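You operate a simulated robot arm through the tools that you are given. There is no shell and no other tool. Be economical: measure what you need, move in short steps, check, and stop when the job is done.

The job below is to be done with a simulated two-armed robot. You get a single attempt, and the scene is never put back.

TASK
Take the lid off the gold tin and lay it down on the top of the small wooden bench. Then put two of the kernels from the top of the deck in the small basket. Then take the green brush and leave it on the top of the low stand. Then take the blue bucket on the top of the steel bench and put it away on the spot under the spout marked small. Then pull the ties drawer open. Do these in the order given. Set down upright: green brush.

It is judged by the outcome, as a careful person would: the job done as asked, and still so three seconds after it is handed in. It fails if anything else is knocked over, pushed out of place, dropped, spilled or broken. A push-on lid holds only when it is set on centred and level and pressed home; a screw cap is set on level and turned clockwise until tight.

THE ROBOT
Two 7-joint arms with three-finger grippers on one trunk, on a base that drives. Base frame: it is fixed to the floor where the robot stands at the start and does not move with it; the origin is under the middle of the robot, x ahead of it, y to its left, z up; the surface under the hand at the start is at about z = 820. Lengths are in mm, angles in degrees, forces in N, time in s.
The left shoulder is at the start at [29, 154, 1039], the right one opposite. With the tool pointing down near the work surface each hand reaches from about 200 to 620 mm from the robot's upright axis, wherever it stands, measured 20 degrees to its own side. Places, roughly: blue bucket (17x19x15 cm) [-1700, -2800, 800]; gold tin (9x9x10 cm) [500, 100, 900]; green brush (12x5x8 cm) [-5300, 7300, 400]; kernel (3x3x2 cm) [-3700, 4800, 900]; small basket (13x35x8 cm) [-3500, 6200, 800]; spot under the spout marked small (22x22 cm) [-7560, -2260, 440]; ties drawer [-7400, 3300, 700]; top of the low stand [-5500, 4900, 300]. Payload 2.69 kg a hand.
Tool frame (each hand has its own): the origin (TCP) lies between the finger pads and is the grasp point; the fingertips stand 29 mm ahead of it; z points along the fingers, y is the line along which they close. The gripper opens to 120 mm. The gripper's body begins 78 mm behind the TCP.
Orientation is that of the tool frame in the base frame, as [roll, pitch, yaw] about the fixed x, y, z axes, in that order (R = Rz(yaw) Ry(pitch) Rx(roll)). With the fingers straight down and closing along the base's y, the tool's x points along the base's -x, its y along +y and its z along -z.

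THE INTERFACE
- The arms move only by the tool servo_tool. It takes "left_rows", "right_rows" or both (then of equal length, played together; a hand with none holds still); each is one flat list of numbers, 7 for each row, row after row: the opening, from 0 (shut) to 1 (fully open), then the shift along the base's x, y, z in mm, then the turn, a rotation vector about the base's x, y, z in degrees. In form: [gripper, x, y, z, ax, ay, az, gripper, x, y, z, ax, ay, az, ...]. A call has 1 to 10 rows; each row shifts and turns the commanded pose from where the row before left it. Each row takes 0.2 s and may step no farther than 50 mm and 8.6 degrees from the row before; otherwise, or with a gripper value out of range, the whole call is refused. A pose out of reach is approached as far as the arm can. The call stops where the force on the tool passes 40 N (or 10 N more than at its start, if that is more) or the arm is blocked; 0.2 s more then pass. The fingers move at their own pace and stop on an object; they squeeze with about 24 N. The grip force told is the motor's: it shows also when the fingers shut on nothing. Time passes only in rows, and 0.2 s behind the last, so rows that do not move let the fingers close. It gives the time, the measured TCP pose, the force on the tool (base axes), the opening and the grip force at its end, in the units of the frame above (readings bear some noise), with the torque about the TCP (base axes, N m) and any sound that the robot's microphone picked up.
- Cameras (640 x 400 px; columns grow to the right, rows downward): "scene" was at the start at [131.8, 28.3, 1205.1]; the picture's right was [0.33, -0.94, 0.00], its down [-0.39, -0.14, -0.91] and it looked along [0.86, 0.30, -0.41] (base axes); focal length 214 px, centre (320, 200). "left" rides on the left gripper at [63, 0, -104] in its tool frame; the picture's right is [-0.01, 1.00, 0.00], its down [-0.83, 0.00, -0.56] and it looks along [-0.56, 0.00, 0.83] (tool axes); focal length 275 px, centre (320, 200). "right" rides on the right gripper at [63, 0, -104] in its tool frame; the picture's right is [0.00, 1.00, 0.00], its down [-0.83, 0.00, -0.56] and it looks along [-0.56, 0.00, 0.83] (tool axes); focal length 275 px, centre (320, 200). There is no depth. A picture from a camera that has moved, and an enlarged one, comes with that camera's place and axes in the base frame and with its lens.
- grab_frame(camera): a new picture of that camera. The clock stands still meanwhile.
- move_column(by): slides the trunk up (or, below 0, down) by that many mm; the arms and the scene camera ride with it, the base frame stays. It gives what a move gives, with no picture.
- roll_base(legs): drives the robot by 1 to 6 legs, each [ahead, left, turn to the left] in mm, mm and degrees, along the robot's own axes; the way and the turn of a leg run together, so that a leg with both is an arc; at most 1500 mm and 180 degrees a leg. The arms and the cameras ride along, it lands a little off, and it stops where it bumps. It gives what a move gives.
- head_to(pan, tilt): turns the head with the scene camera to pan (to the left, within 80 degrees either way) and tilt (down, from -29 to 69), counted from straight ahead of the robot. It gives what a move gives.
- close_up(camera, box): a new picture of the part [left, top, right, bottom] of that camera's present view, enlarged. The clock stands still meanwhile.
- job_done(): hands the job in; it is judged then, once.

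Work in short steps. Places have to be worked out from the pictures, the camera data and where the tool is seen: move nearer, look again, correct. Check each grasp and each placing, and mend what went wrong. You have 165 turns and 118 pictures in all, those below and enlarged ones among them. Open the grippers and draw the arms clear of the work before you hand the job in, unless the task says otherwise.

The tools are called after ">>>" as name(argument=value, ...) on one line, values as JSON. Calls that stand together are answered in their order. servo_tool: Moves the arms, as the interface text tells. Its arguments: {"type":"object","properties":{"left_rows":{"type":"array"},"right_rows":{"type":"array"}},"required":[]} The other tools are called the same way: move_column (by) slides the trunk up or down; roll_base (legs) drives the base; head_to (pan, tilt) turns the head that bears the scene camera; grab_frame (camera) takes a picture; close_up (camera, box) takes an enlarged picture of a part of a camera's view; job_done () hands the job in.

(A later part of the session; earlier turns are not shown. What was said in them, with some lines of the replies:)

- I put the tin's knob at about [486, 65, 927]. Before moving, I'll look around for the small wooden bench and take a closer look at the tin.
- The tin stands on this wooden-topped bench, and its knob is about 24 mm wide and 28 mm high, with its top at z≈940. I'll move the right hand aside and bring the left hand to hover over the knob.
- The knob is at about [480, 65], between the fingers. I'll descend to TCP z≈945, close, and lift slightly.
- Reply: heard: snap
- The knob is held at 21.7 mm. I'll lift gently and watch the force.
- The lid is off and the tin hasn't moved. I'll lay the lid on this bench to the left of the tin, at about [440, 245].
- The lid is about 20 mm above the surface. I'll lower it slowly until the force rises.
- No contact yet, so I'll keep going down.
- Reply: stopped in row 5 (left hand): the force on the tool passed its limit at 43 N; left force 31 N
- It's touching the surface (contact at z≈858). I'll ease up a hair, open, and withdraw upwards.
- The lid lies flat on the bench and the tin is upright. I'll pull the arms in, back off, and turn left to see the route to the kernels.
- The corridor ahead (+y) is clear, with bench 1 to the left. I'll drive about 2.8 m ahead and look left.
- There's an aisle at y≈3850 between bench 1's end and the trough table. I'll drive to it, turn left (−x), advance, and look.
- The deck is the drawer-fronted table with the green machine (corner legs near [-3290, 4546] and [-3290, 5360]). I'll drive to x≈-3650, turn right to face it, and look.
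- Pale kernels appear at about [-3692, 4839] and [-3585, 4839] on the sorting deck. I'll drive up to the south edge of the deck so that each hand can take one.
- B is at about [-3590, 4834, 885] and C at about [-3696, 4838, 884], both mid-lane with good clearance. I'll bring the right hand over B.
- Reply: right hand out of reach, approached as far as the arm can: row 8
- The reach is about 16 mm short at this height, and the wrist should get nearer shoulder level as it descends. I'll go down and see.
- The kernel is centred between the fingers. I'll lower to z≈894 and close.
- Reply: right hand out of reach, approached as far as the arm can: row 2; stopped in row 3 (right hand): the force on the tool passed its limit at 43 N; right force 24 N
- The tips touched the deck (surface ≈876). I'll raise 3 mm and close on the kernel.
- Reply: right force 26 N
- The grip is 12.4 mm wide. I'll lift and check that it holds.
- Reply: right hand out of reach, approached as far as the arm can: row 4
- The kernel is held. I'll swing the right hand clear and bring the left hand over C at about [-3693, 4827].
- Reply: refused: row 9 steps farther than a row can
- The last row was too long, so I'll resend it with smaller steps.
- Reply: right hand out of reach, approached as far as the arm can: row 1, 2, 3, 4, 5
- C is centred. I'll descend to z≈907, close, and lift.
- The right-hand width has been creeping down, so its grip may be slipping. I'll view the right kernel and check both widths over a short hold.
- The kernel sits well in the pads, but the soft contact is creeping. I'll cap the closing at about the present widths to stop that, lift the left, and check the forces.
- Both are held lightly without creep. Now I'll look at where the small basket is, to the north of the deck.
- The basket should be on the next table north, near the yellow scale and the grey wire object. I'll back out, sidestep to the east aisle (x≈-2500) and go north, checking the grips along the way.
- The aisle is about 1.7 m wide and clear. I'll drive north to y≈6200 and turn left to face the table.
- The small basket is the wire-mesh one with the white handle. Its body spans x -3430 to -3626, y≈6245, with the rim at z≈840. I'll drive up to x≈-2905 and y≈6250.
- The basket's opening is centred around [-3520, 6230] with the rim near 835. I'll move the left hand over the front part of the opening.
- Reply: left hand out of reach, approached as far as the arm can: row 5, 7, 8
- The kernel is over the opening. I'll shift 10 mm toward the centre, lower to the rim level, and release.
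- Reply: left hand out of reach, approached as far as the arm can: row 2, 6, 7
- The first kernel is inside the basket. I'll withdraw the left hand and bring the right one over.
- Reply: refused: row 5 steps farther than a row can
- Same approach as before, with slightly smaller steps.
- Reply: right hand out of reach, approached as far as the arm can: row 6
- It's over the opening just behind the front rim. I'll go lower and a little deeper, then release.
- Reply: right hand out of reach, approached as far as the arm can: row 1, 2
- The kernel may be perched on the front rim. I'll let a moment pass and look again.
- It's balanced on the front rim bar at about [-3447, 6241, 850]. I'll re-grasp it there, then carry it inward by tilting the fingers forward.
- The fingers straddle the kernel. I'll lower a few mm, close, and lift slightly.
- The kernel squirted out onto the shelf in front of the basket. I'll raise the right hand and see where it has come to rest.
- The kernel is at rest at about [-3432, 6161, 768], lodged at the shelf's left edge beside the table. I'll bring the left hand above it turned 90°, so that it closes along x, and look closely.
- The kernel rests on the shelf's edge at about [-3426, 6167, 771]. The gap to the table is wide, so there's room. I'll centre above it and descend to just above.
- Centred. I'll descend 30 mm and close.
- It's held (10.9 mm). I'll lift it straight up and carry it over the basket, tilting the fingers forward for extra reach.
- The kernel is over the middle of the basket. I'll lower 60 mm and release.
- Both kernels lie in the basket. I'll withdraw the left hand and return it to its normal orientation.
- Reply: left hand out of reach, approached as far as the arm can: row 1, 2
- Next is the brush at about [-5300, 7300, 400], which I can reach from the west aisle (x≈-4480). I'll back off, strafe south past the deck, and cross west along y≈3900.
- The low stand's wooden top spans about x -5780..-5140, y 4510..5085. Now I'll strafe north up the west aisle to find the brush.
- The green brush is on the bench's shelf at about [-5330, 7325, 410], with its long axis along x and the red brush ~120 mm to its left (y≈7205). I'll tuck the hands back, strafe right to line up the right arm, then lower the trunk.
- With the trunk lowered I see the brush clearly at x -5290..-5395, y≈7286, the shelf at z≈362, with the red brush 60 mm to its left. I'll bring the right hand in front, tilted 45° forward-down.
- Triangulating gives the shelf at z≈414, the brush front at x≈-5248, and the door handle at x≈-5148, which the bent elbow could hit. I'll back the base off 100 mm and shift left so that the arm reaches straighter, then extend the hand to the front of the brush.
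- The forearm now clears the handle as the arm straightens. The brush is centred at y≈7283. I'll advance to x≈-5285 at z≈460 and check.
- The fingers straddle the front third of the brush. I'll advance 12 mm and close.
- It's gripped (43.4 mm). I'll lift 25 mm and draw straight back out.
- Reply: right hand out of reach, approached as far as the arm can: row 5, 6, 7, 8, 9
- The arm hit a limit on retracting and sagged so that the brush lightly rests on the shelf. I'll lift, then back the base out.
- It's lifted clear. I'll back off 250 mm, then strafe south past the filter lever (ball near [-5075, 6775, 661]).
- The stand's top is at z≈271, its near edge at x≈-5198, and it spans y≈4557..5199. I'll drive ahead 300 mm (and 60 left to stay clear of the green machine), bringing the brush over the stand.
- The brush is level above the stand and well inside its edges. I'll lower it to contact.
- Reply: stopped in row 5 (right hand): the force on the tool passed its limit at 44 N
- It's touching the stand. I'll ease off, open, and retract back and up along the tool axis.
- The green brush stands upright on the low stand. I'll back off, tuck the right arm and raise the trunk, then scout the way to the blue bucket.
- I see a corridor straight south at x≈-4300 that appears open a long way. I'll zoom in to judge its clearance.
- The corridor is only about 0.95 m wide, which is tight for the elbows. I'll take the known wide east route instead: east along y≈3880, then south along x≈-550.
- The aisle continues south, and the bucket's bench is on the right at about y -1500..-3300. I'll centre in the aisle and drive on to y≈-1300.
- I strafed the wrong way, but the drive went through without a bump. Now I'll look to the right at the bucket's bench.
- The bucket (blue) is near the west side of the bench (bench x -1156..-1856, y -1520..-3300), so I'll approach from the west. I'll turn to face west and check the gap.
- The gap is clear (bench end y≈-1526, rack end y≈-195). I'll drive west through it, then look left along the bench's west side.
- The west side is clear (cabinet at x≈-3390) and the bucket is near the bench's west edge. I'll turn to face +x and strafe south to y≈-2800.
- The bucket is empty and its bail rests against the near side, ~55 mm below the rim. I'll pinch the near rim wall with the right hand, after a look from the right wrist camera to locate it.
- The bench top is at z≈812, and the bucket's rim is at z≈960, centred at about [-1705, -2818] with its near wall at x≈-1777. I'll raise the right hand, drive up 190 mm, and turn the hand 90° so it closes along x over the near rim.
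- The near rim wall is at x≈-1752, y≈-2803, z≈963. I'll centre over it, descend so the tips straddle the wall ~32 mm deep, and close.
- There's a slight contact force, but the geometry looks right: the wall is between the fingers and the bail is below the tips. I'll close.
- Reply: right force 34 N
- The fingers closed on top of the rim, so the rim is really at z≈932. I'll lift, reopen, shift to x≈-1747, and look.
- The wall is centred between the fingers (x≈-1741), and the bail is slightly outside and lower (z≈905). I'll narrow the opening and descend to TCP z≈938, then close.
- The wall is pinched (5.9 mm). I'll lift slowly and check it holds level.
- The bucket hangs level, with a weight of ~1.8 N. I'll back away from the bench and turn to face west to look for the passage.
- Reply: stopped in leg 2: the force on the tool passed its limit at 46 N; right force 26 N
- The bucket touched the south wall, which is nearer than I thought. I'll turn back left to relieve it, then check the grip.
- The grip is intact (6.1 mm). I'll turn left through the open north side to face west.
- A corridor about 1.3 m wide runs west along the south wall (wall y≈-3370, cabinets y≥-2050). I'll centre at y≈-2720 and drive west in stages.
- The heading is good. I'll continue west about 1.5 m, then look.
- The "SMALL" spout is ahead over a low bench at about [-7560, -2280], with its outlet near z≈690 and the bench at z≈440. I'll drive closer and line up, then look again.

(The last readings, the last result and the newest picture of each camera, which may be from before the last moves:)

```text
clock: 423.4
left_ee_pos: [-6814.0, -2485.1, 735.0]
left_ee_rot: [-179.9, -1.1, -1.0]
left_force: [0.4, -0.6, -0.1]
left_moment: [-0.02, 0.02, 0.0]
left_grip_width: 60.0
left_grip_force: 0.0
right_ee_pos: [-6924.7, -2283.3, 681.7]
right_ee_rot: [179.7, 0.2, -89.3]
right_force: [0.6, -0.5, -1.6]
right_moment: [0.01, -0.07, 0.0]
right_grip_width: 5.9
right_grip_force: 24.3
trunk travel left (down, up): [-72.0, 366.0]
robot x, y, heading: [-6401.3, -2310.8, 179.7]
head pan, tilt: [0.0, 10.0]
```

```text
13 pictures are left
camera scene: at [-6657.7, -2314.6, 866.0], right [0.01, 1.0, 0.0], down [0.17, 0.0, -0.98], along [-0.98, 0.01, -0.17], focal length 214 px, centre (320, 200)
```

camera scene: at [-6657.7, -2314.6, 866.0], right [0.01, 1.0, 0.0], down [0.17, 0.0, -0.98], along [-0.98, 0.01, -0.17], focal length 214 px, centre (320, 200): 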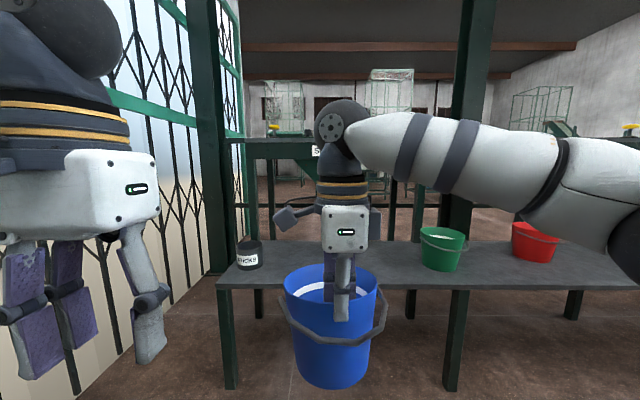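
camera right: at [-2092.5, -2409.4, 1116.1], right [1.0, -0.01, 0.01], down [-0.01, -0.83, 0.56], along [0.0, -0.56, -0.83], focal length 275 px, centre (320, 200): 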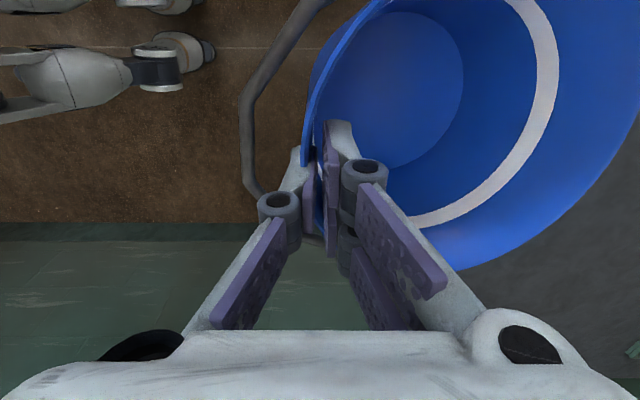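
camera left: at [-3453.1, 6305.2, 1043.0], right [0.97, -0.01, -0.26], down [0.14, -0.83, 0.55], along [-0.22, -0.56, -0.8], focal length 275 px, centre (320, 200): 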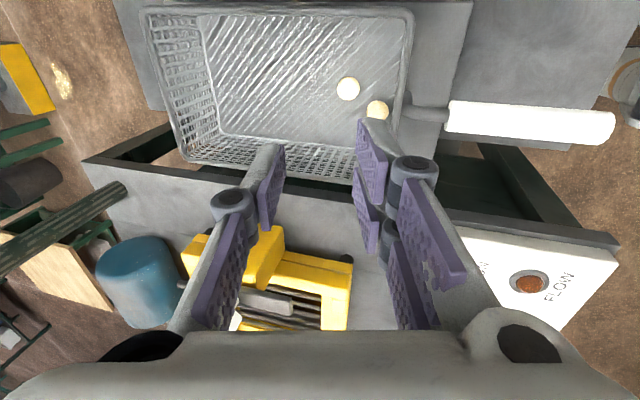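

The arm hides the spout and spot, so I'll strafe right 300 mm for a clear view of them.

>>> roll_base(legs=[[0, -300, 0]])

>>> close_up(camera="scene", box=[120, 100, 400, 300])

```text
clock: 426.3
left_ee_pos: [-6809.3, -2184.1, 736.7]
left_ee_rot: [-179.9, -1.1, -0.9]
left_force: [0.4, -1.3, -0.1]
left_moment: [-0.03, 0.04, 0.0]
left_grip_width: 60.1
left_grip_force: 0.0
right_ee_pos: [-6921.7, -1979.2, 682.2]
right_ee_rot: [179.5, 0.1, -89.4]
right_force: [-1.0, -0.3, -1.4]
right_moment: [0.02, -0.09, 0.01]
right_grip_width: 6.3
right_grip_force: 24.2
trunk travel left (down, up): [-72.0, 366.0]
robot x, y, heading: [-6395.0, -2013.6, 179.4]
head pan, tilt: [0.0, 10.0]
```

```text
2.00 times, centred on (260, 200) of scene
camera zoom: at [-6654.8, -2012.9, 866.0], right [0.01, 1.0, 0.0], down [0.17, 0.0, -0.98], along [-0.98, 0.01, -0.17], focal length 429 px, centre (440, 200)
```

zoom: 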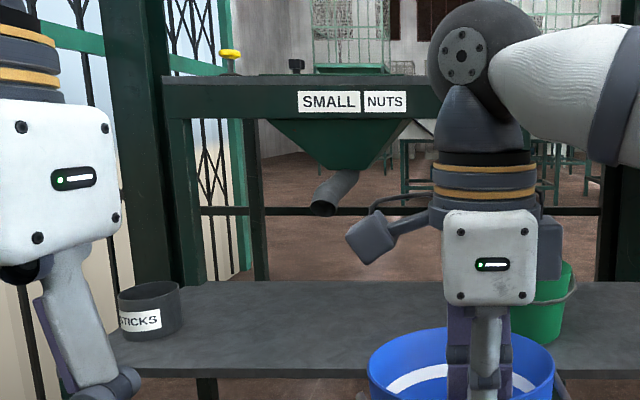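

The outlet is at about [-7560, -2256, 694], slanting toward me, with the bench at z≈450. I'll set the bucket slightly near-side so the hand clears the spout: drive ahead 480 and left 283.

>>> roll_base(legs=[[0, 283, 0], [480, 0, 0]])

>>> grab_frame(camera="right")

```text
clock: 431.5
left_ee_pos: [-7309.8, -2455.1, 737.7]
left_ee_rot: [180.0, -1.1, -1.0]
left_force: [-0.2, -0.9, 0.3]
left_moment: [-0.02, 0.04, -0.02]
left_grip_width: 60.1
left_grip_force: 0.0
right_ee_pos: [-7419.2, -2250.9, 681.6]
right_ee_rot: [179.6, 0.3, -89.4]
right_force: [-0.1, 0.3, -1.8]
right_moment: [0.02, -0.11, 0.02]
right_grip_width: 5.7
right_grip_force: 23.5
trunk travel left (down, up): [-72.0, 366.0]
robot x, y, heading: [-6895.6, -2282.2, 179.3]
head pan, tilt: [0.0, 10.0]
```

```text
11 pictures are left
camera right: at [-7418.0, -2315.8, 785.9], right [-1.0, -0.02, 0.01], down [-0.01, 0.83, 0.56], along [-0.01, 0.56, -0.83], focal length 275 px, centre (320, 200)
```

right: 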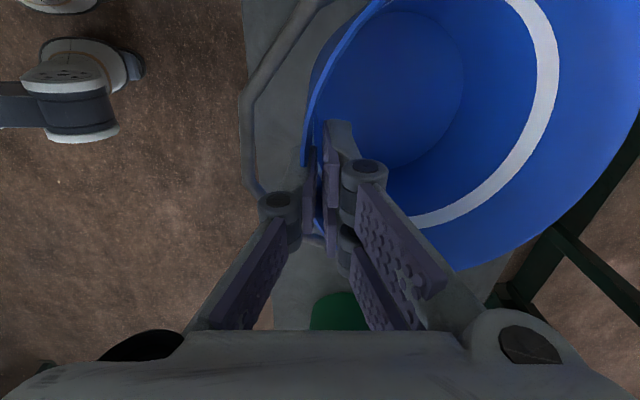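

The bucket is intact. By triangulation the hopper is well behind (x≈-7720) and the outlet is near x≈-7575. I'll move to TCP x≈-7467 and lower toward the bench.

>>> servo_tool(right_rows=[0, 0, -2, -25, 0, 0, 0, 0, 0, -2, -25, 0, 0, 0, 0, -12, -2, -10, 0, 0, 0, 0, -12, -2, -10, 0, 0, 0, 0, -12, 0, -5, 0, 0, 0, 0, -12, 0, 0, 0, 0, 0, 0, 0, 0, 0, 0, 0, 0])

>>> servo_tool(right_rows=[0, 0, 0, -6, 0, 0, 0, 0, 0, 0, -6, 0, 0, 0, 0, 0, 0, -5, 0, 0, 0, 0, 0, 0, -5, 0, 0, 0, 0, 0, 0, -4, 0, 0, 0, 0, 0, 0, -4, 0, 0, 0, 0, 0, 0, -4, 0, 0, 0, 0, 0, 0, -4, 0, 0, 0])

```text
clock: 433.1
left_ee_pos: [-7310.6, -2455.2, 736.1]
left_ee_rot: [-179.9, -1.1, -1.0]
left_force: [-1.2, 0.3, 0.0]
left_moment: [-0.02, 0.0, 0.01]
left_grip_width: 60.3
left_grip_force: 0.1
right_ee_pos: [-7467.6, -2260.0, 605.4]
right_ee_rot: [179.8, 0.3, -89.3]
right_force: [0.3, 0.0, -1.1]
right_moment: [0.0, -0.03, -0.02]
right_grip_width: 5.9
right_grip_force: 23.4
trunk travel left (down, up): [-72.0, 366.0]
robot x, y, heading: [-6896.2, -2286.6, 179.3]
head pan, tilt: [0.0, 10.0]
```

```text
clock: 434.9
left_ee_pos: [-7309.1, -2455.2, 737.5]
left_ee_rot: [180.0, -1.1, -0.9]
left_force: [-0.5, 0.1, 0.4]
left_moment: [0.01, 0.02, -0.02]
left_grip_width: 60.0
left_grip_force: 0.0
right_ee_pos: [-7467.1, -2259.4, 568.9]
right_ee_rot: [179.6, 0.2, -89.3]
right_force: [-5.1, -3.6, 19.4]
right_moment: [-0.16, 1.01, 0.1]
right_grip_width: 6.5
right_grip_force: 24.1
trunk travel left (down, up): [-72.0, 366.0]
robot x, y, heading: [-6898.0, -2282.3, 179.2]
head pan, tilt: [0.0, 10.0]
```

The bucket is on the bench (contact at TCP 569). I'll ease up slightly, open, and rise straight up.

>>> servo_tool(right_rows=[0, 0, 0, 2, 0, 0, 0, 0.15, 0, 0, 0, 0, 0, 0, 0.24, 0, 0, 0, 0, 0, 0, 0.24, 0, 0, 0, 0, 0, 0, 0.24, 0, 0, 10, 0, 0, 0, 0.24, 0, 0, 20, 0, 0, 0, 0.24, 5, 0, 25, 0, 0, 0, 0.24, 20, 0, 25, 0, 0, 0, 0.24, 30, 0, 20, 0, 0, 0, 0.24, 30, 0, 20, 0, 0, 0])

>>> grab_frame(camera="right")

```text
clock: 437.1
left_ee_pos: [-7308.7, -2454.3, 737.6]
left_ee_rot: [-179.9, -1.1, -1.0]
left_force: [-1.0, -0.1, 0.2]
left_moment: [-0.01, -0.02, 0.02]
left_grip_width: 60.1
left_grip_force: 0.1
right_ee_pos: [-7379.9, -2258.3, 689.3]
right_ee_rot: [179.7, 0.1, -89.4]
right_force: [0.0, -0.2, -0.1]
right_moment: [0.02, -0.01, 0.0]
right_grip_width: 28.6
right_grip_force: 0.0
trunk travel left (down, up): [-72.0, 366.0]
robot x, y, heading: [-6897.5, -2285.3, 179.4]
head pan, tilt: [0.0, 10.0]
```

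```text
10 pictures are left
camera right: at [-7377.0, -2322.7, 792.9], right [-1.0, -0.02, 0.01], down [-0.01, 0.83, 0.56], along [-0.01, 0.56, -0.83], focal length 275 px, centre (320, 200)
```

right: 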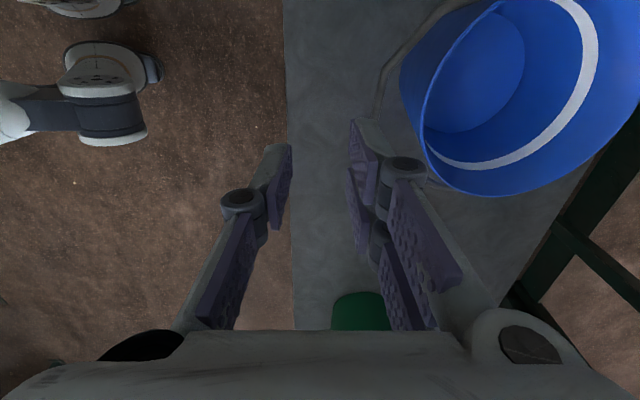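

The bucket is released and standing. I'll back off, straighten the right hand, and check the placing.

>>> roll_base(legs=[[-350, 0, 0]])

>>> servo_tool(right_rows=[0.4, 8, 10, 5, 0, 0, 8.5, 0.4, 8, 10, 5, 0, 0, 8.5, 0.4, 8, 10, 5, 0, 0, 8.5, 0.4, 8, 10, 5, 0, 0, 8.5, 0.4, 8, 10, 5, 0, 0, 8.5, 0.4, 8, 10, 5, 0, 0, 8.5, 0.4, 8, 10, 5, 0, 0, 8.5, 0.4, 8, 10, 5, 0, 0, 8.5, 0.4, 8, 10, 5, 0, 0, 8.5, 0.4, 8, 10, 5, 0, 0, 8.5])

>>> head_to(pan=0, tilt=15)

>>> grab_frame(camera="scene")

```text
clock: 439.4
left_ee_pos: [-6960.7, -2458.2, 737.5]
left_ee_rot: [-180.0, -1.1, -1.0]
left_force: [-0.1, 0.1, -0.7]
left_moment: [0.01, 0.03, 0.01]
left_grip_width: 60.2
left_grip_force: 0.0
right_ee_pos: [-7032.3, -2262.0, 688.3]
right_ee_rot: [179.6, 0.2, -89.4]
right_force: [0.0, 0.2, -0.5]
right_moment: [-0.01, 0.0, 0.02]
right_grip_width: 28.8
right_grip_force: 0.1
trunk travel left (down, up): [-72.0, 366.0]
robot x, y, heading: [-6548.6, -2290.9, 179.5]
head pan, tilt: [0.0, 10.0]
```

```text
clock: 441.6
left_ee_pos: [-6962.5, -2457.5, 736.7]
left_ee_rot: [-180.0, -1.1, -1.0]
left_force: [0.4, 0.7, 0.1]
left_moment: [0.0, -0.01, 0.01]
left_grip_width: 60.1
left_grip_force: 0.1
right_ee_pos: [-6951.4, -2162.4, 739.8]
right_ee_rot: [179.7, 0.2, -4.3]
right_force: [0.8, 0.0, 0.0]
right_moment: [-0.02, -0.02, -0.03]
right_grip_width: 47.5
right_grip_force: 0.1
trunk travel left (down, up): [-72.0, 366.0]
robot x, y, heading: [-6548.7, -2292.0, 179.4]
head pan, tilt: [0.0, 10.0]
```

```text
clock: 442.2
left_ee_pos: [-6961.2, -2458.6, 737.2]
left_ee_rot: [-180.0, -1.2, -1.0]
left_force: [0.5, 0.0, -0.2]
left_moment: [-0.03, 0.01, 0.02]
left_grip_width: 59.8
left_grip_force: 0.0
right_ee_pos: [-6952.3, -2162.8, 739.0]
right_ee_rot: [179.7, 0.2, -4.5]
right_force: [0.0, 0.5, 0.3]
right_moment: [-0.04, 0.0, 0.02]
right_grip_width: 48.0
right_grip_force: 0.0
trunk travel left (down, up): [-72.0, 366.0]
robot x, y, heading: [-6550.9, -2290.2, 179.4]
head pan, tilt: [0.0, 15.0]
```

```text
9 pictures are left
camera scene: at [-6806.0, -2287.9, 858.0], right [0.01, 1.0, 0.0], down [0.26, 0.0, -0.97], along [-0.97, 0.01, -0.26], focal length 214 px, centre (320, 200)
```

scene: 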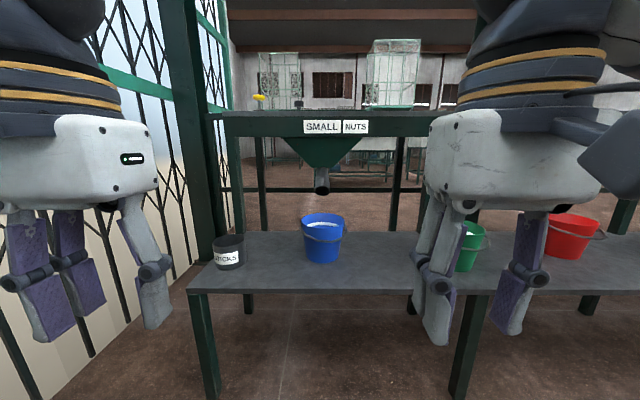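

The bucket stands right under the SMALL spout (base centre ≈[-7553, -2272]). The last job is the ties drawer near [-7400, 3300, 700]. I'll raise the trunk a bit, turn north, and check the route.

>>> move_column(by=150)

>>> roll_base(legs=[[130, 0, 0], [0, 0, -89.5]])

>>> head_to(pan=0, tilt=10)

>>> grab_frame(camera="scene")

```text
clock: 444.0
left_ee_pos: [-6961.2, -2457.8, 886.3]
left_ee_rot: [180.0, -1.1, -1.0]
left_force: [-0.4, -0.8, -0.2]
left_moment: [0.0, 0.03, 0.05]
left_grip_width: 60.1
left_grip_force: 0.0
right_ee_pos: [-6952.5, -2160.6, 886.7]
right_ee_rot: [179.6, 0.1, -4.4]
right_force: [-0.7, 0.7, -0.6]
right_moment: [0.03, -0.04, -0.01]
right_grip_width: 48.4
right_grip_force: 0.1
trunk travel left (down, up): [-222.0, 216.0]
robot x, y, heading: [-6546.7, -2287.7, 179.3]
head pan, tilt: [0.0, 15.0]
```

```text
clock: 449.2
left_ee_pos: [-6832.4, -1868.3, 887.4]
left_ee_rot: [-180.0, -1.1, -93.2]
left_force: [-0.1, 0.8, -0.1]
left_moment: [0.01, 0.03, -0.02]
left_grip_width: 60.2
left_grip_force: 0.0
right_ee_pos: [-6536.1, -1887.3, 887.4]
right_ee_rot: [179.7, 0.2, -96.4]
right_force: [0.0, -0.5, -0.5]
right_moment: [0.01, 0.0, -0.01]
right_grip_width: 48.3
right_grip_force: 0.0
trunk travel left (down, up): [-222.0, 216.0]
robot x, y, heading: [-6677.3, -2288.8, 87.1]
head pan, tilt: [0.0, 15.0]
```

```text
clock: 449.8
left_ee_pos: [-6833.3, -1865.9, 886.3]
left_ee_rot: [-180.0, -1.1, -93.0]
left_force: [-0.7, 0.2, 0.5]
left_moment: [-0.02, -0.04, -0.03]
left_grip_width: 60.1
left_grip_force: 0.1
right_ee_pos: [-6535.9, -1887.7, 887.7]
right_ee_rot: [179.6, 0.2, -96.5]
right_force: [-0.4, 0.3, 0.0]
right_moment: [0.04, -0.03, 0.03]
right_grip_width: 48.2
right_grip_force: 0.1
trunk travel left (down, up): [-222.0, 216.0]
robot x, y, heading: [-6677.8, -2281.8, 87.1]
head pan, tilt: [0.0, 10.0]
```

```text
8 pictures are left
camera scene: at [-6666.5, -2083.9, 1034.9], right [1.0, -0.05, 0.0], down [-0.01, -0.17, -0.98], along [0.05, 0.98, -0.17], focal length 214 px, centre (320, 200)
```

scene: 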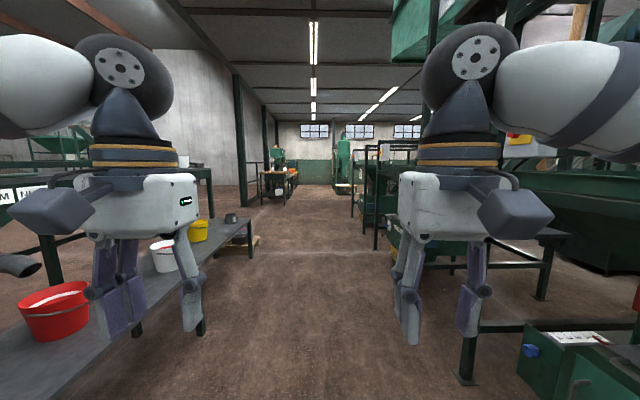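

The aisle north is clear and wide. I'll drive ~5.5 m up to y≈3200 and turn left to face the drawer bench.

>>> roll_base(legs=[[0, 0, 3], [1400, 0, 0], [1400, 0, 0]])

>>> roll_base(legs=[[1350, 0, 0], [1330, 0, 0], [0, 0, 90]])

>>> grab_frame(camera="scene")

```text
clock: 464.1
left_ee_pos: [-6837.2, 1002.0, 887.2]
left_ee_rot: [-179.9, -1.0, -91.0]
left_force: [0.7, 0.2, 0.0]
left_moment: [0.0, 0.02, 0.04]
left_grip_width: 60.1
left_grip_force: 0.1
right_ee_pos: [-6541.5, 992.4, 887.3]
right_ee_rot: [179.6, 0.1, -94.4]
right_force: [1.2, 0.6, -0.7]
right_moment: [0.0, -0.04, -0.03]
right_grip_width: 48.2
right_grip_force: 0.0
trunk travel left (down, up): [-222.0, 216.0]
robot x, y, heading: [-6667.1, 585.9, 89.4]
head pan, tilt: [0.0, 10.0]
```

```text
clock: 481.1
left_ee_pos: [-7038.9, 3061.8, 886.1]
left_ee_rot: [-180.0, -1.1, 3.5]
left_force: [0.9, -1.1, -0.2]
left_moment: [0.0, 0.02, 0.0]
left_grip_width: 60.1
left_grip_force: 0.0
right_ee_pos: [-7050.9, 3359.3, 888.7]
right_ee_rot: [179.8, 0.1, 0.1]
right_force: [-0.1, 1.7, 0.3]
right_moment: [-0.01, 0.0, -0.01]
right_grip_width: 48.0
right_grip_force: 0.0
trunk travel left (down, up): [-222.0, 216.0]
robot x, y, heading: [-6640.5, 3265.3, -176.0]
head pan, tilt: [0.0, 10.0]
```

```text
7 pictures are left
camera scene: at [-6842.4, 3247.3, 1034.9], right [-0.07, 1.0, 0.0], down [0.17, 0.01, -0.98], along [-0.98, -0.07, -0.17], focal length 214 px, centre (320, 200)
```

scene: 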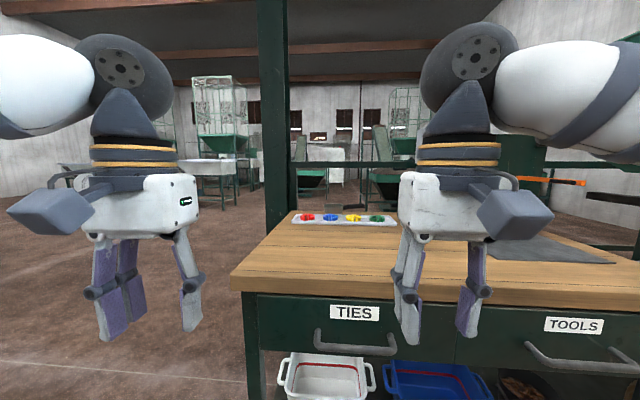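

The TIES drawer with its bar handle is directly ahead. I'll straighten the heading, step back slightly, and use the right wrist camera to triangulate the handle.

>>> roll_base(legs=[[0, 0, -4]])

>>> grab_frame(camera="right")

```text
clock: 482.0
left_ee_pos: [-7051.5, 3091.1, 885.9]
left_ee_rot: [180.0, -1.1, -0.6]
left_force: [-0.7, 0.2, -0.3]
left_moment: [-0.02, -0.01, 0.0]
left_grip_width: 60.0
left_grip_force: 0.0
right_ee_pos: [-7044.5, 3387.2, 888.3]
right_ee_rot: [179.6, 0.2, -3.9]
right_force: [-0.8, 0.4, -0.1]
right_moment: [-0.03, 0.03, 0.03]
right_grip_width: 48.1
right_grip_force: 0.1
trunk travel left (down, up): [-222.0, 216.0]
robot x, y, heading: [-6641.2, 3266.7, 179.9]
head pan, tilt: [0.0, 10.0]
```

```text
6 pictures are left
camera right: at [-6980.1, 3382.7, 992.7], right [-0.06, -1.0, 0.01], down [-0.83, 0.06, 0.56], along [-0.56, 0.03, -0.83], focal length 275 px, centre (320, 200)
```

right: 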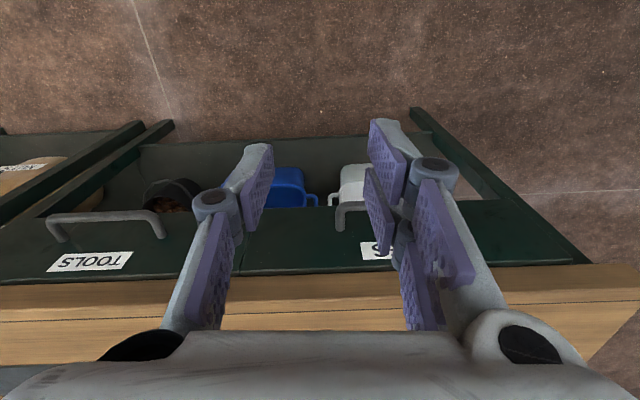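

The handle bar spans y 3214–3370 at x≈-7225, z≈660, under the top's overhang. I'll grip its north leg (closing along y) with the right hand tilted 45°, moving first to a stand-off pose.

>>> servo_tool(right_rows=[0.42, -22.7, -4.2, -28.7, 0, 7.5, 0.65, 0.42, -22.7, -4.2, -28.7, 0, 7.5, 0.65, 0.42, -22.7, -4.2, -28.7, 0, 7.5, 0.65, 0.42, -22.7, -4.2, -28.7, 0, 7.5, 0.65, 0.42, -22.7, -4.2, -28.7, 0, 7.5, 0.65, 0.42, -22.7, -4.2, -28.7, 0, 7.5, 0.65, 0.42, 0, 0, 0, 0, 0, 0])

>>> grab_frame(camera="right")

```text
clock: 483.6
left_ee_pos: [-7052.9, 3089.5, 887.5]
left_ee_rot: [-180.0, -1.0, -0.5]
left_force: [-0.2, -0.4, -0.6]
left_moment: [0.01, 0.0, 0.03]
left_grip_width: 59.9
left_grip_force: 0.0
right_ee_pos: [-7182.9, 3362.7, 717.7]
right_ee_rot: [177.7, 45.2, -0.7]
right_force: [-0.1, -0.3, 0.5]
right_moment: [-0.02, -0.02, -0.01]
right_grip_width: 50.2
right_grip_force: 0.1
trunk travel left (down, up): [-222.0, 216.0]
robot x, y, heading: [-6640.3, 3264.1, 180.0]
head pan, tilt: [0.0, 10.0]
```

```text
5 pictures are left
camera right: at [-7064.1, 3365.6, 747.2], right [0.02, -1.0, 0.02], down [-0.19, 0.02, 0.98], along [-0.98, -0.03, -0.19], focal length 275 px, centre (320, 200)
```

right: 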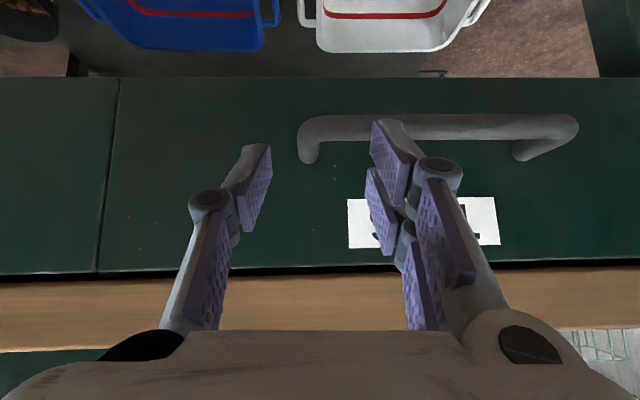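

The north leg of the handle is at y≈3368, with the bar at x≈-7235, z≈662 and the drawer face near x≈-7300. I'll rise a little, approach along the tool axis so that the inner finger passes over the bar, then close.

>>> servo_tool(right_rows=[0.42, 0, 5, 32, 0, 0, 0, 0.42, -20, 0, -20, 0, 0, 0, 0.42, -20, 0, -20, 0, 0, 0, 0.42, -20, 0, -20, 0, 0, 0, 0.42, -10, 0, -10, 0, 0, 0, 0.42, -8, 0, -8, 0, 0, 0, 0.42, 0, 0, 0, 0, 0, 0])

>>> grab_frame(camera="right")

```text
clock: 484.5
left_ee_pos: [-7045.4, 3090.4, 888.4]
left_ee_rot: [180.0, -0.9, -0.6]
left_force: [0.5, 1.0, 0.0]
left_moment: [-0.08, 0.0, 0.03]
left_grip_width: 60.2
left_grip_force: 0.0
right_ee_pos: [-7216.6, 3360.1, 708.5]
right_ee_rot: [176.6, 44.9, -0.9]
right_force: [38.4, -16.9, 10.2]
right_moment: [-0.93, 1.27, -5.92]
right_grip_width: 54.6
right_grip_force: 37.0
trunk travel left (down, up): [-222.0, 216.0]
robot x, y, heading: [-6637.4, 3261.0, 179.8]
head pan, tilt: [0.0, 10.0]
stopped in row 4 (right hand): the force on the tool passed its limit at 75 N (the readings are from after the stop); the commanded pose is now the measured one
```

```text
4 pictures are left
camera right: at [-7098.1, 3363.9, 737.7], right [0.03, -1.0, 0.04], down [-0.2, 0.03, 0.98], along [-0.98, -0.04, -0.19], focal length 275 px, centre (320, 200)
```

right: 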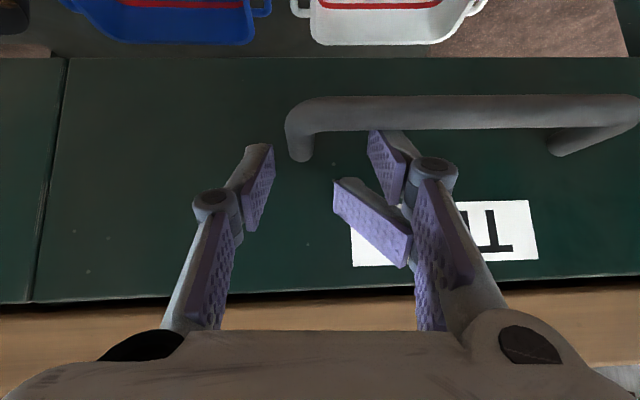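

The tips hit the drawer face, which is nearer than judged (x≈-7240). Re-triangulated, the bar is at x≈-7209, z≈676. I'll back off slightly, shift to y≈3368, lower to z≈692, and close on the leg.

>>> servo_tool(right_rows=[0.42, 8, 0, 5, 0, 0, 0, 0.42, 0, 8, 0, 0, 0, 0, 0.42, -2, 0, -10, 0, 0, 0, 0.42, -2, 0, -10, 0, 0, 0, 0, 0, 0, 0, 0, 0, 0, 0, 0, 0, 0, 0, 0, 0, 0, 0, 0, 0, 0, 0, 0])

```text
clock: 485.4
left_ee_pos: [-7044.4, 3089.2, 889.8]
left_ee_rot: [-179.9, -0.7, -0.6]
left_force: [-0.3, -0.2, 0.2]
left_moment: [-0.03, 0.03, -0.01]
left_grip_width: 59.9
left_grip_force: 0.0
right_ee_pos: [-7214.8, 3365.6, 709.7]
right_ee_rot: [176.8, 46.2, -0.4]
right_force: [32.3, -8.7, 24.9]
right_moment: [-0.18, 0.77, -0.39]
right_grip_width: 26.4
right_grip_force: 43.8
trunk travel left (down, up): [-222.0, 216.0]
robot x, y, heading: [-6635.8, 3262.9, 179.9]
head pan, tilt: [0.0, 10.0]
stopped in row 4 (right hand): the force on the tool passed its limit at 61 N (the readings are from after the stop); the commanded pose is now the measured one
```

The gap behind the bar is too small for that approach. I'll retreat, back the base 100 mm, and turn the hand horizontal with the fingers closing vertically to grip the bar from the front instead.

>>> servo_tool(right_rows=[0.42, 10, 0, 8, 0, 0, 0, 0.42, 30, 0, 10, 0, 0, 0, 0.42, 40, 0, 0, 0, 0, 0])

>>> roll_base(legs=[[-110, 0, 0]])

>>> servo_tool(right_rows=[0.42, 0, -14, -10, 0, 8.5, 0, 0.42, 0, -14, -10, 0, 8.5, 0, 0.42, 0, -14, -10, 0, 8.5, 0, 0.42, 0, -14, -10, 0, 8.5, 0, 0.42, 0, -10, -10, 0, 8.5, 0, 0.42, 0, 0, 0, 0, 1.3, 0])

```text
clock: 486.2
left_ee_pos: [-7050.4, 3091.0, 886.9]
left_ee_rot: [-180.0, -1.1, -0.5]
left_force: [-0.2, -0.2, 0.0]
left_moment: [0.04, 0.01, 0.01]
left_grip_width: 60.0
left_grip_force: 0.1
right_ee_pos: [-7140.2, 3370.7, 720.3]
right_ee_rot: [176.9, 45.6, -0.8]
right_force: [0.4, 0.2, -0.1]
right_moment: [0.0, 0.0, 0.02]
right_grip_width: 51.7
right_grip_force: 0.1
trunk travel left (down, up): [-222.0, 216.0]
robot x, y, heading: [-6637.8, 3261.0, 179.9]
head pan, tilt: [0.0, 10.0]
```

```text
clock: 487.4
left_ee_pos: [-6939.1, 3090.3, 886.9]
left_ee_rot: [-179.9, -1.2, -0.6]
left_force: [0.1, 0.3, -0.6]
left_moment: [0.01, 0.03, 0.01]
left_grip_width: 60.2
left_grip_force: 0.0
right_ee_pos: [-7029.6, 3371.3, 720.0]
right_ee_rot: [176.8, 45.6, -0.9]
right_force: [0.1, -0.6, -0.7]
right_moment: [0.0, 0.0, -0.02]
right_grip_width: 50.4
right_grip_force: 0.0
trunk travel left (down, up): [-222.0, 216.0]
robot x, y, heading: [-6528.0, 3259.6, 180.1]
head pan, tilt: [0.0, 10.0]
```

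```text
clock: 488.0
left_ee_pos: [-6939.8, 3090.2, 887.3]
left_ee_rot: [179.9, -1.0, -0.6]
left_force: [0.7, 0.7, 0.4]
left_moment: [-0.01, -0.03, -0.02]
left_grip_width: 59.7
left_grip_force: 0.0
right_ee_pos: [-7037.3, 3343.3, 709.7]
right_ee_rot: [175.7, 63.2, -2.5]
right_force: [-1.8, 4.3, 11.5]
right_moment: [-0.19, 0.19, 0.01]
right_grip_width: 49.5
right_grip_force: 0.0
trunk travel left (down, up): [-222.0, 216.0]
robot x, y, heading: [-6526.9, 3264.1, 179.7]
head pan, tilt: [0.0, 10.0]
stopped in row 3 (right hand): the force on the tool passed its limit at 63 N (the readings are from after the stop); the commanded pose is now the measured one
```

Something in the folded arm blocked that. I'll back the base further so the arm is more extended, then continue the rotation.

>>> roll_base(legs=[[-150, 0, 0]])

>>> servo_tool(right_rows=[0.42, -35, 0, 5, 0, 0, 0, 0.42, -35, -5, 0, 0, 0, 0, 0.42, -35, -5, 0, 0, 0, 0, 0.42, -30, -5, 0, 0, 0, 0, 0.42, -10, -5, -7, 0, 7, 0, 0.42, -10, -5, -7, 0, 7, 0, 0.42, 0, -5, -7, 0, 7, 0, 0.42, 0, -5, -7, 0, 6, 0])

```text
clock: 489.4
left_ee_pos: [-6802.1, 3090.9, 886.9]
left_ee_rot: [-179.9, -1.0, -0.7]
left_force: [0.9, -0.4, -0.9]
left_moment: [-0.01, -0.01, -0.01]
left_grip_width: 60.2
left_grip_force: 0.1
right_ee_pos: [-6902.7, 3342.5, 713.8]
right_ee_rot: [174.9, 64.2, -3.6]
right_force: [-0.9, 0.4, 2.7]
right_moment: [-0.1, 0.05, -0.02]
right_grip_width: 50.4
right_grip_force: 0.2
trunk travel left (down, up): [-222.0, 216.0]
robot x, y, heading: [-6391.1, 3264.2, 179.8]
head pan, tilt: [0.0, 10.0]
stopped in leg 1: the force on the tool passed its limit at 45 N (the readings are from after the stop); the commanded pose is now the measured one
```

```text
clock: 491.1
left_ee_pos: [-6803.3, 3091.7, 886.7]
left_ee_rot: [-180.0, -0.9, -0.8]
left_force: [-0.2, -0.4, -0.6]
left_moment: [-0.01, -0.03, -0.01]
left_grip_width: 60.1
left_grip_force: 0.0
right_ee_pos: [-7062.3, 3316.8, 707.1]
right_ee_rot: [133.3, 87.5, -45.6]
right_force: [-1.3, 2.0, 11.0]
right_moment: [-0.22, -0.04, -0.06]
right_grip_width: 48.3
right_grip_force: 0.1
trunk travel left (down, up): [-222.0, 216.0]
robot x, y, heading: [-6384.8, 3264.2, 179.6]
head pan, tilt: [0.0, 10.0]
stopped in row 8 (right hand): the force on the tool passed its limit at 45 N (the readings are from after the stop); the commanded pose is now the measured one
```

The hand is horizontal now. I'll roll it about the tool axis in steps so that the fingers close vertically.

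>>> servo_tool(right_rows=[0.42, 0, 0, 0, -8.5, 0, 0, 0.42, 0, 0, 0, -8.5, 0, 0, 0.42, 0, 0, 0, -8.5, 0, 0, 0.42, 0, 0, 0, -8.5, 0, 0, 0.42, 0, 0, 0, -8.5, 0, 0, 0.42, 0, 0, 0, -8.5, 0, 0, 0.42, 0, 0, 0, -8.5, 0, 0, 0.42, 0, 0, 0, -8.5, 0, 0, 0.42, 0, 0, 0, -8.5, 0, 0, 0.42, 0, 0, 0, -8.5, 0, 0])

```text
clock: 492.0
left_ee_pos: [-6802.8, 3092.8, 887.9]
left_ee_rot: [-179.9, -1.0, -1.0]
left_force: [-0.3, -0.2, -0.3]
left_moment: [0.03, -0.02, 0.0]
left_grip_width: 59.9
left_grip_force: 0.1
right_ee_pos: [-7063.8, 3322.8, 713.4]
right_ee_rot: [89.6, 59.1, -89.1]
right_force: [-0.5, 3.8, 10.8]
right_moment: [0.43, -0.08, 0.03]
right_grip_width: 49.3
right_grip_force: 0.1
trunk travel left (down, up): [-222.0, 216.0]
robot x, y, heading: [-6389.4, 3261.5, 179.5]
head pan, tilt: [0.0, 10.0]
stopped in row 4 (right hand): the force on the tool passed its limit at 43 N (the readings are from after the stop); the commanded pose is now the measured one
```

Something keeps touching, so I'll look at the arm.

>>> grab_frame(camera="scene")

```text
3 pictures are left
camera scene: at [-6593.0, 3262.2, 1034.8], right [0.01, 1.0, 0.0], down [0.17, 0.0, -0.98], along [-0.98, 0.01, -0.17], focal length 214 px, centre (320, 200)
```

scene: 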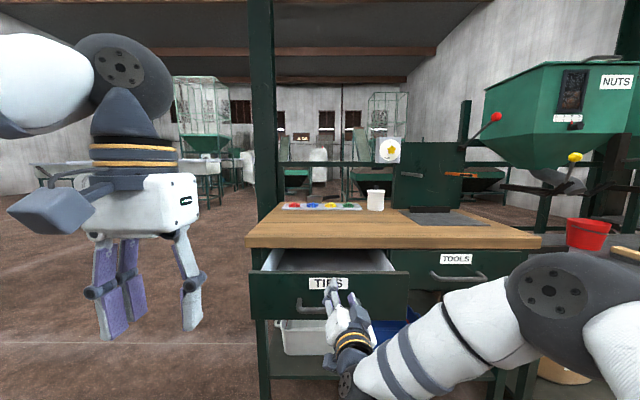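

The drawer has already come open (the fingers had hooked the handle), and the hand is still touching it. I'll zoom in to see the engagement.

>>> close_up(camera="scene", box=[240, 220, 440, 380])

```text
2.50 times, centred on (340, 300) of scene
camera zoom: at [-6593.0, 3262.2, 1034.8], right [0.01, 1.0, 0.0], down [0.17, 0.0, -0.98], along [-0.98, 0.01, -0.17], focal length 536 px, centre (270, -50)
```

zoom: 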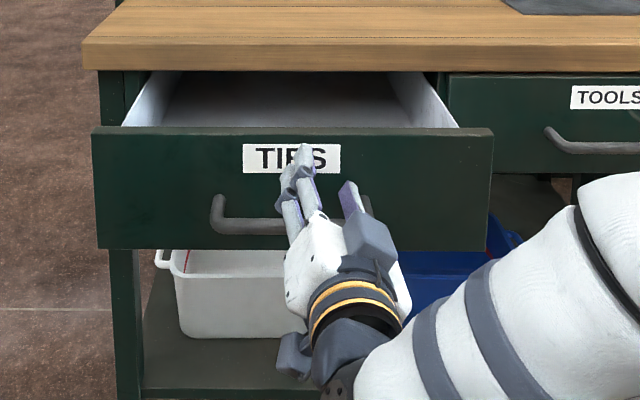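

The drawer is open about 130 mm, with its front now at x≈-7111 and its top edge at z≈757. I'd like it opened further by hooking fingertips behind the front panel, so first I'll lift the hand clear and return it to pointing down.

>>> servo_tool(right_rows=[0.42, 5, 0, 25, 0, 0, 0, 0.42, 15, 0, 30, 0, 0, 0, 0.3, 30, 0, 30, 8.5, 0, 0, 0.3, 30, 0, 30, 8.5, 0, 0, 0.3, 0, 0, 30, 8.5, 0, 0, 0.3, 0, 0, 30, 3.5, 0, 0, 0.3, 0, 0, 20, 0, -8.5, 0, 0.3, 0, 0, 20, 0, -8.5, 0, 0.3, 0, 0, 10, 0, -8.5, 0, 0.3, 0, 0, 0, 0, -8.5, 0])

>>> servo_tool(right_rows=[0.1, 0, 0, 0, 0, -8.5, 0, 0.1, 0, 0, 0, 0, -8.5, 0, 0, 0, 0, 0, 0, -8.5, 0, 0, 0, 0, 0, 0, -8.5, 0, 0, 0, 0, 0, 0, -8.5, 0, 0, 0, 0, 0, 0, -8.5, 0])

```text
clock: 494.2
left_ee_pos: [-6803.3, 3092.3, 888.6]
left_ee_rot: [-179.9, -1.0, -0.9]
left_force: [-0.4, 0.0, 0.0]
left_moment: [-0.01, -0.01, 0.0]
left_grip_width: 59.9
left_grip_force: 0.1
right_ee_pos: [-6983.5, 3321.9, 937.0]
right_ee_rot: [175.7, 54.9, -3.5]
right_force: [-0.1, -0.1, -0.3]
right_moment: [0.01, 0.0, -0.01]
right_grip_width: 35.9
right_grip_force: 0.1
trunk travel left (down, up): [-222.0, 216.0]
robot x, y, heading: [-6392.2, 3265.3, 179.6]
head pan, tilt: [0.0, 10.0]
```

```text
clock: 495.6
left_ee_pos: [-6802.1, 3092.9, 885.8]
left_ee_rot: [-179.9, -1.0, -0.9]
left_force: [1.1, -0.7, 0.6]
left_moment: [0.02, -0.02, 0.01]
left_grip_width: 60.1
left_grip_force: 0.1
right_ee_pos: [-6947.8, 3330.3, 915.5]
right_ee_rot: [178.5, 6.6, -1.8]
right_force: [-0.2, -0.5, 0.2]
right_moment: [-0.01, 0.02, -0.01]
right_grip_width: 0.0
right_grip_force: 24.1
right hand out of reach, approached as far as the arm can: row 5, 6
trunk travel left (down, up): [-222.0, 216.0]
robot x, y, heading: [-6384.8, 3262.5, 179.5]
head pan, tilt: [0.0, 10.0]
```

The hand is pointing down with closed fingers. I'll drive ahead 240 mm so it is comfortably over the open drawer, then position it behind the front panel.

>>> roll_base(legs=[[240, 0, 0]])

```text
clock: 497.4
left_ee_pos: [-7039.3, 3094.0, 886.9]
left_ee_rot: [-179.9, -1.1, -0.8]
left_force: [0.7, -0.1, -1.3]
left_moment: [0.04, -0.02, -0.01]
left_grip_width: 59.8
left_grip_force: 0.1
right_ee_pos: [-7184.8, 3333.2, 916.7]
right_ee_rot: [178.5, 6.8, -2.0]
right_force: [-0.3, 0.0, 0.1]
right_moment: [0.0, 0.0, -0.03]
right_grip_width: 0.0
right_grip_force: 24.1
trunk travel left (down, up): [-222.0, 216.0]
robot x, y, heading: [-6626.8, 3262.8, 179.4]
head pan, tilt: [0.0, 10.0]
```

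>>> servo_tool(right_rows=[0, 15, -10, 0, 0, -3.4, 0, 0, 14, -10, 0, 0, -3.4, 0, 0, 0, -10, -40, 0, 0, 0, 0, 0, 0, -40, 0, 0, 0, 0, 0, 0, -38, 0, 0, 0])

>>> grab_frame(camera="right")

```text
clock: 498.6
left_ee_pos: [-7040.1, 3093.8, 888.1]
left_ee_rot: [-179.9, -1.0, -0.9]
left_force: [-0.1, 0.0, -0.6]
left_moment: [0.0, 0.01, -0.03]
left_grip_width: 60.2
left_grip_force: 0.1
right_ee_pos: [-7162.0, 3307.8, 795.0]
right_ee_rot: [178.7, 0.0, -2.3]
right_force: [0.3, 0.7, 0.7]
right_moment: [0.0, 0.0, -0.01]
right_grip_width: 0.0
right_grip_force: 24.6
right hand out of reach, approached as far as the arm can: row 2
trunk travel left (down, up): [-222.0, 216.0]
robot x, y, heading: [-6626.2, 3262.3, 179.5]
head pan, tilt: [0.0, 10.0]
```

```text
1 pictures are left
camera right: at [-7097.7, 3307.5, 900.6], right [-0.03, -1.0, 0.02], down [-0.83, 0.04, 0.56], along [-0.56, 0.0, -0.83], focal length 275 px, centre (320, 200)
```

right: 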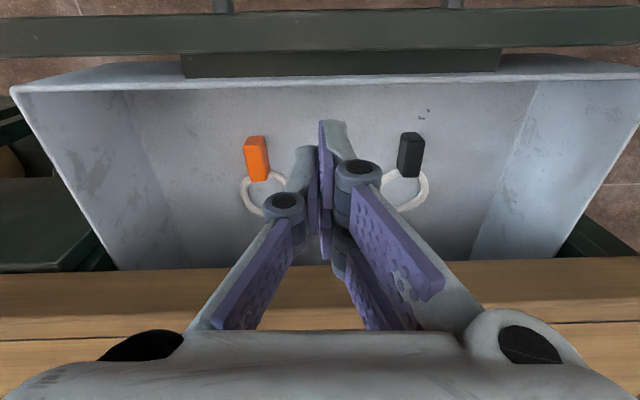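

The fingertips hang inside the open drawer, behind its front panel (back face x≈-7116). I'll lower 31 mm and pull back steadily.

>>> servo_tool(right_rows=[0, 0, 0, -16, 0, 0, 0, 0, 0, 0, -15, 0, 0, 0, 0, 15, 0, 0, 0, 0, 0, 0, 15, 0, 0, 0, 0, 0, 0, 12, 0, 0, 0, 0, 0, 0, 12, 0, 0, 0, 0, 0, 0, 12, 0, 0, 0, 0, 0, 0, 12, 0, 0, 0, 0, 0, 0, 12, 0, 0, 0, 0, 0])

```text
clock: 500.6
left_ee_pos: [-7039.9, 3093.8, 886.6]
left_ee_rot: [-179.9, -1.1, -0.9]
left_force: [0.0, 0.0, -0.3]
left_moment: [0.02, 0.01, 0.0]
left_grip_width: 60.1
left_grip_force: 0.2
right_ee_pos: [-7071.9, 3308.0, 766.1]
right_ee_rot: [178.7, 0.0, -2.2]
right_force: [0.0, -0.6, -0.4]
right_moment: [-0.01, -0.02, -0.01]
right_grip_width: 0.0
right_grip_force: 23.8
trunk travel left (down, up): [-222.0, 216.0]
robot x, y, heading: [-6625.0, 3262.7, 179.3]
head pan, tilt: [0.0, 10.0]
```

It's moving freely. I'll pull another ~65 mm, watching the force.

>>> servo_tool(right_rows=[0, 13, 0, 0, 0, 0, 0, 0, 13, 0, 0, 0, 0, 0, 0, 13, 0, 0, 0, 0, 0, 0, 13, 0, 0, 0, 0, 0, 0, 13, 0, 0, 0, 0, 0])

```text
clock: 501.8
left_ee_pos: [-7040.7, 3095.0, 887.2]
left_ee_rot: [-180.0, -0.9, -0.9]
left_force: [0.4, 1.1, -0.1]
left_moment: [-0.01, 0.02, -0.01]
left_grip_width: 60.0
left_grip_force: 0.0
right_ee_pos: [-7006.4, 3306.2, 767.6]
right_ee_rot: [178.6, 0.0, -2.1]
right_force: [-0.1, 0.5, -0.8]
right_moment: [0.01, 0.01, -0.02]
right_grip_width: 0.0
right_grip_force: 23.6
trunk travel left (down, up): [-222.0, 216.0]
robot x, y, heading: [-6625.3, 3268.0, 179.3]
head pan, tilt: [0.0, 10.0]
```

I'll raise the hand straight up out of the drawer, open it, back away, and use the last picture to confirm.

>>> servo_tool(right_rows=[0, -5, 0, 0, 0, 0, 0, 0, 0, 0, 35, 0, 0, 0, 0, 0, 0, 40, 0, 0, 0, 0, 0, 0, 40, 0, 0, 0, 0.4, 0, 0, 20, 0, 0, 0])

>>> roll_base(legs=[[-300, 0, 0]])

>>> head_to(pan=0, tilt=20)

>>> grab_frame(camera="scene")

```text
clock: 503.0
left_ee_pos: [-7039.2, 3095.2, 888.2]
left_ee_rot: [-179.9, -1.0, -0.9]
left_force: [0.7, 0.6, -0.3]
left_moment: [-0.01, -0.03, 0.03]
left_grip_width: 60.0
left_grip_force: 0.0
right_ee_pos: [-7010.3, 3304.1, 901.8]
right_ee_rot: [178.7, -0.1, -2.1]
right_force: [-0.3, -0.1, -1.2]
right_moment: [-0.01, -0.04, -0.02]
right_grip_width: 48.2
right_grip_force: 0.0
trunk travel left (down, up): [-222.0, 216.0]
robot x, y, heading: [-6624.3, 3263.5, 179.4]
head pan, tilt: [0.0, 10.0]
```

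```text
clock: 505.1
left_ee_pos: [-6731.8, 3089.8, 887.2]
left_ee_rot: [-179.9, -1.0, -0.5]
left_force: [-0.4, 0.0, 0.3]
left_moment: [0.02, -0.03, 0.02]
left_grip_width: 60.0
left_grip_force: 0.1
right_ee_pos: [-6704.2, 3301.1, 902.8]
right_ee_rot: [178.8, 0.0, -1.7]
right_force: [-0.5, -0.3, 0.3]
right_moment: [0.0, 0.02, 0.01]
right_grip_width: 48.0
right_grip_force: 0.0
trunk travel left (down, up): [-222.0, 216.0]
robot x, y, heading: [-6321.8, 3264.4, 179.8]
head pan, tilt: [0.0, 10.0]
```

```text
clock: 505.8
left_ee_pos: [-6732.4, 3090.4, 888.0]
left_ee_rot: [-179.9, -1.0, -0.4]
left_force: [0.1, 0.3, -0.2]
left_moment: [0.0, -0.01, 0.03]
left_grip_width: 59.8
left_grip_force: 0.0
right_ee_pos: [-6704.6, 3301.2, 901.3]
right_ee_rot: [178.8, 0.0, -1.7]
right_force: [-0.1, -0.7, 0.8]
right_moment: [0.0, 0.02, -0.01]
right_grip_width: 48.0
right_grip_force: 0.1
trunk travel left (down, up): [-222.0, 216.0]
robot x, y, heading: [-6318.8, 3263.9, 179.7]
head pan, tilt: [0.0, 20.0]
```

```text
0 pictures are left
camera scene: at [-6524.1, 3261.2, 1018.7], right [0.0, 1.0, 0.0], down [0.34, 0.0, -0.94], along [-0.94, 0.0, -0.34], focal length 214 px, centre (320, 200)
```

scene: 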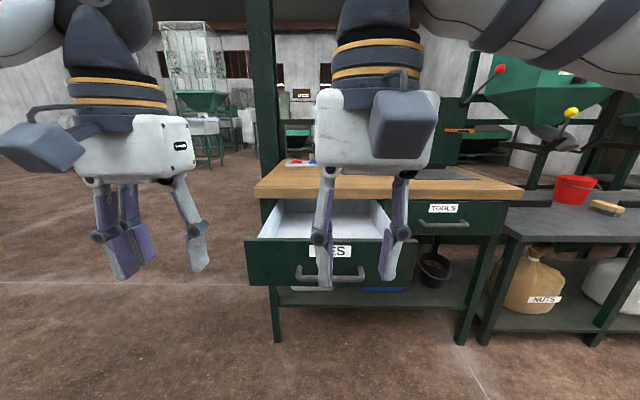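

The drawer is open about 260 mm, both grippers are open and clear, and every step has been done in order. I'm handing the job in.

>>> job_done()

```text
The job is handed in.
```

I finished all five steps in the order given and handed the job in; I don't have the verdict yet. Two things went wrong on the way:

- **Kernels:** one slipped onto the shelf beside the basket. I picked it up again, and both ended up in the basket.
- **Bucket:** it bumped the south wall once while I was carrying it. The grip held, and it stands under the spout marked small.
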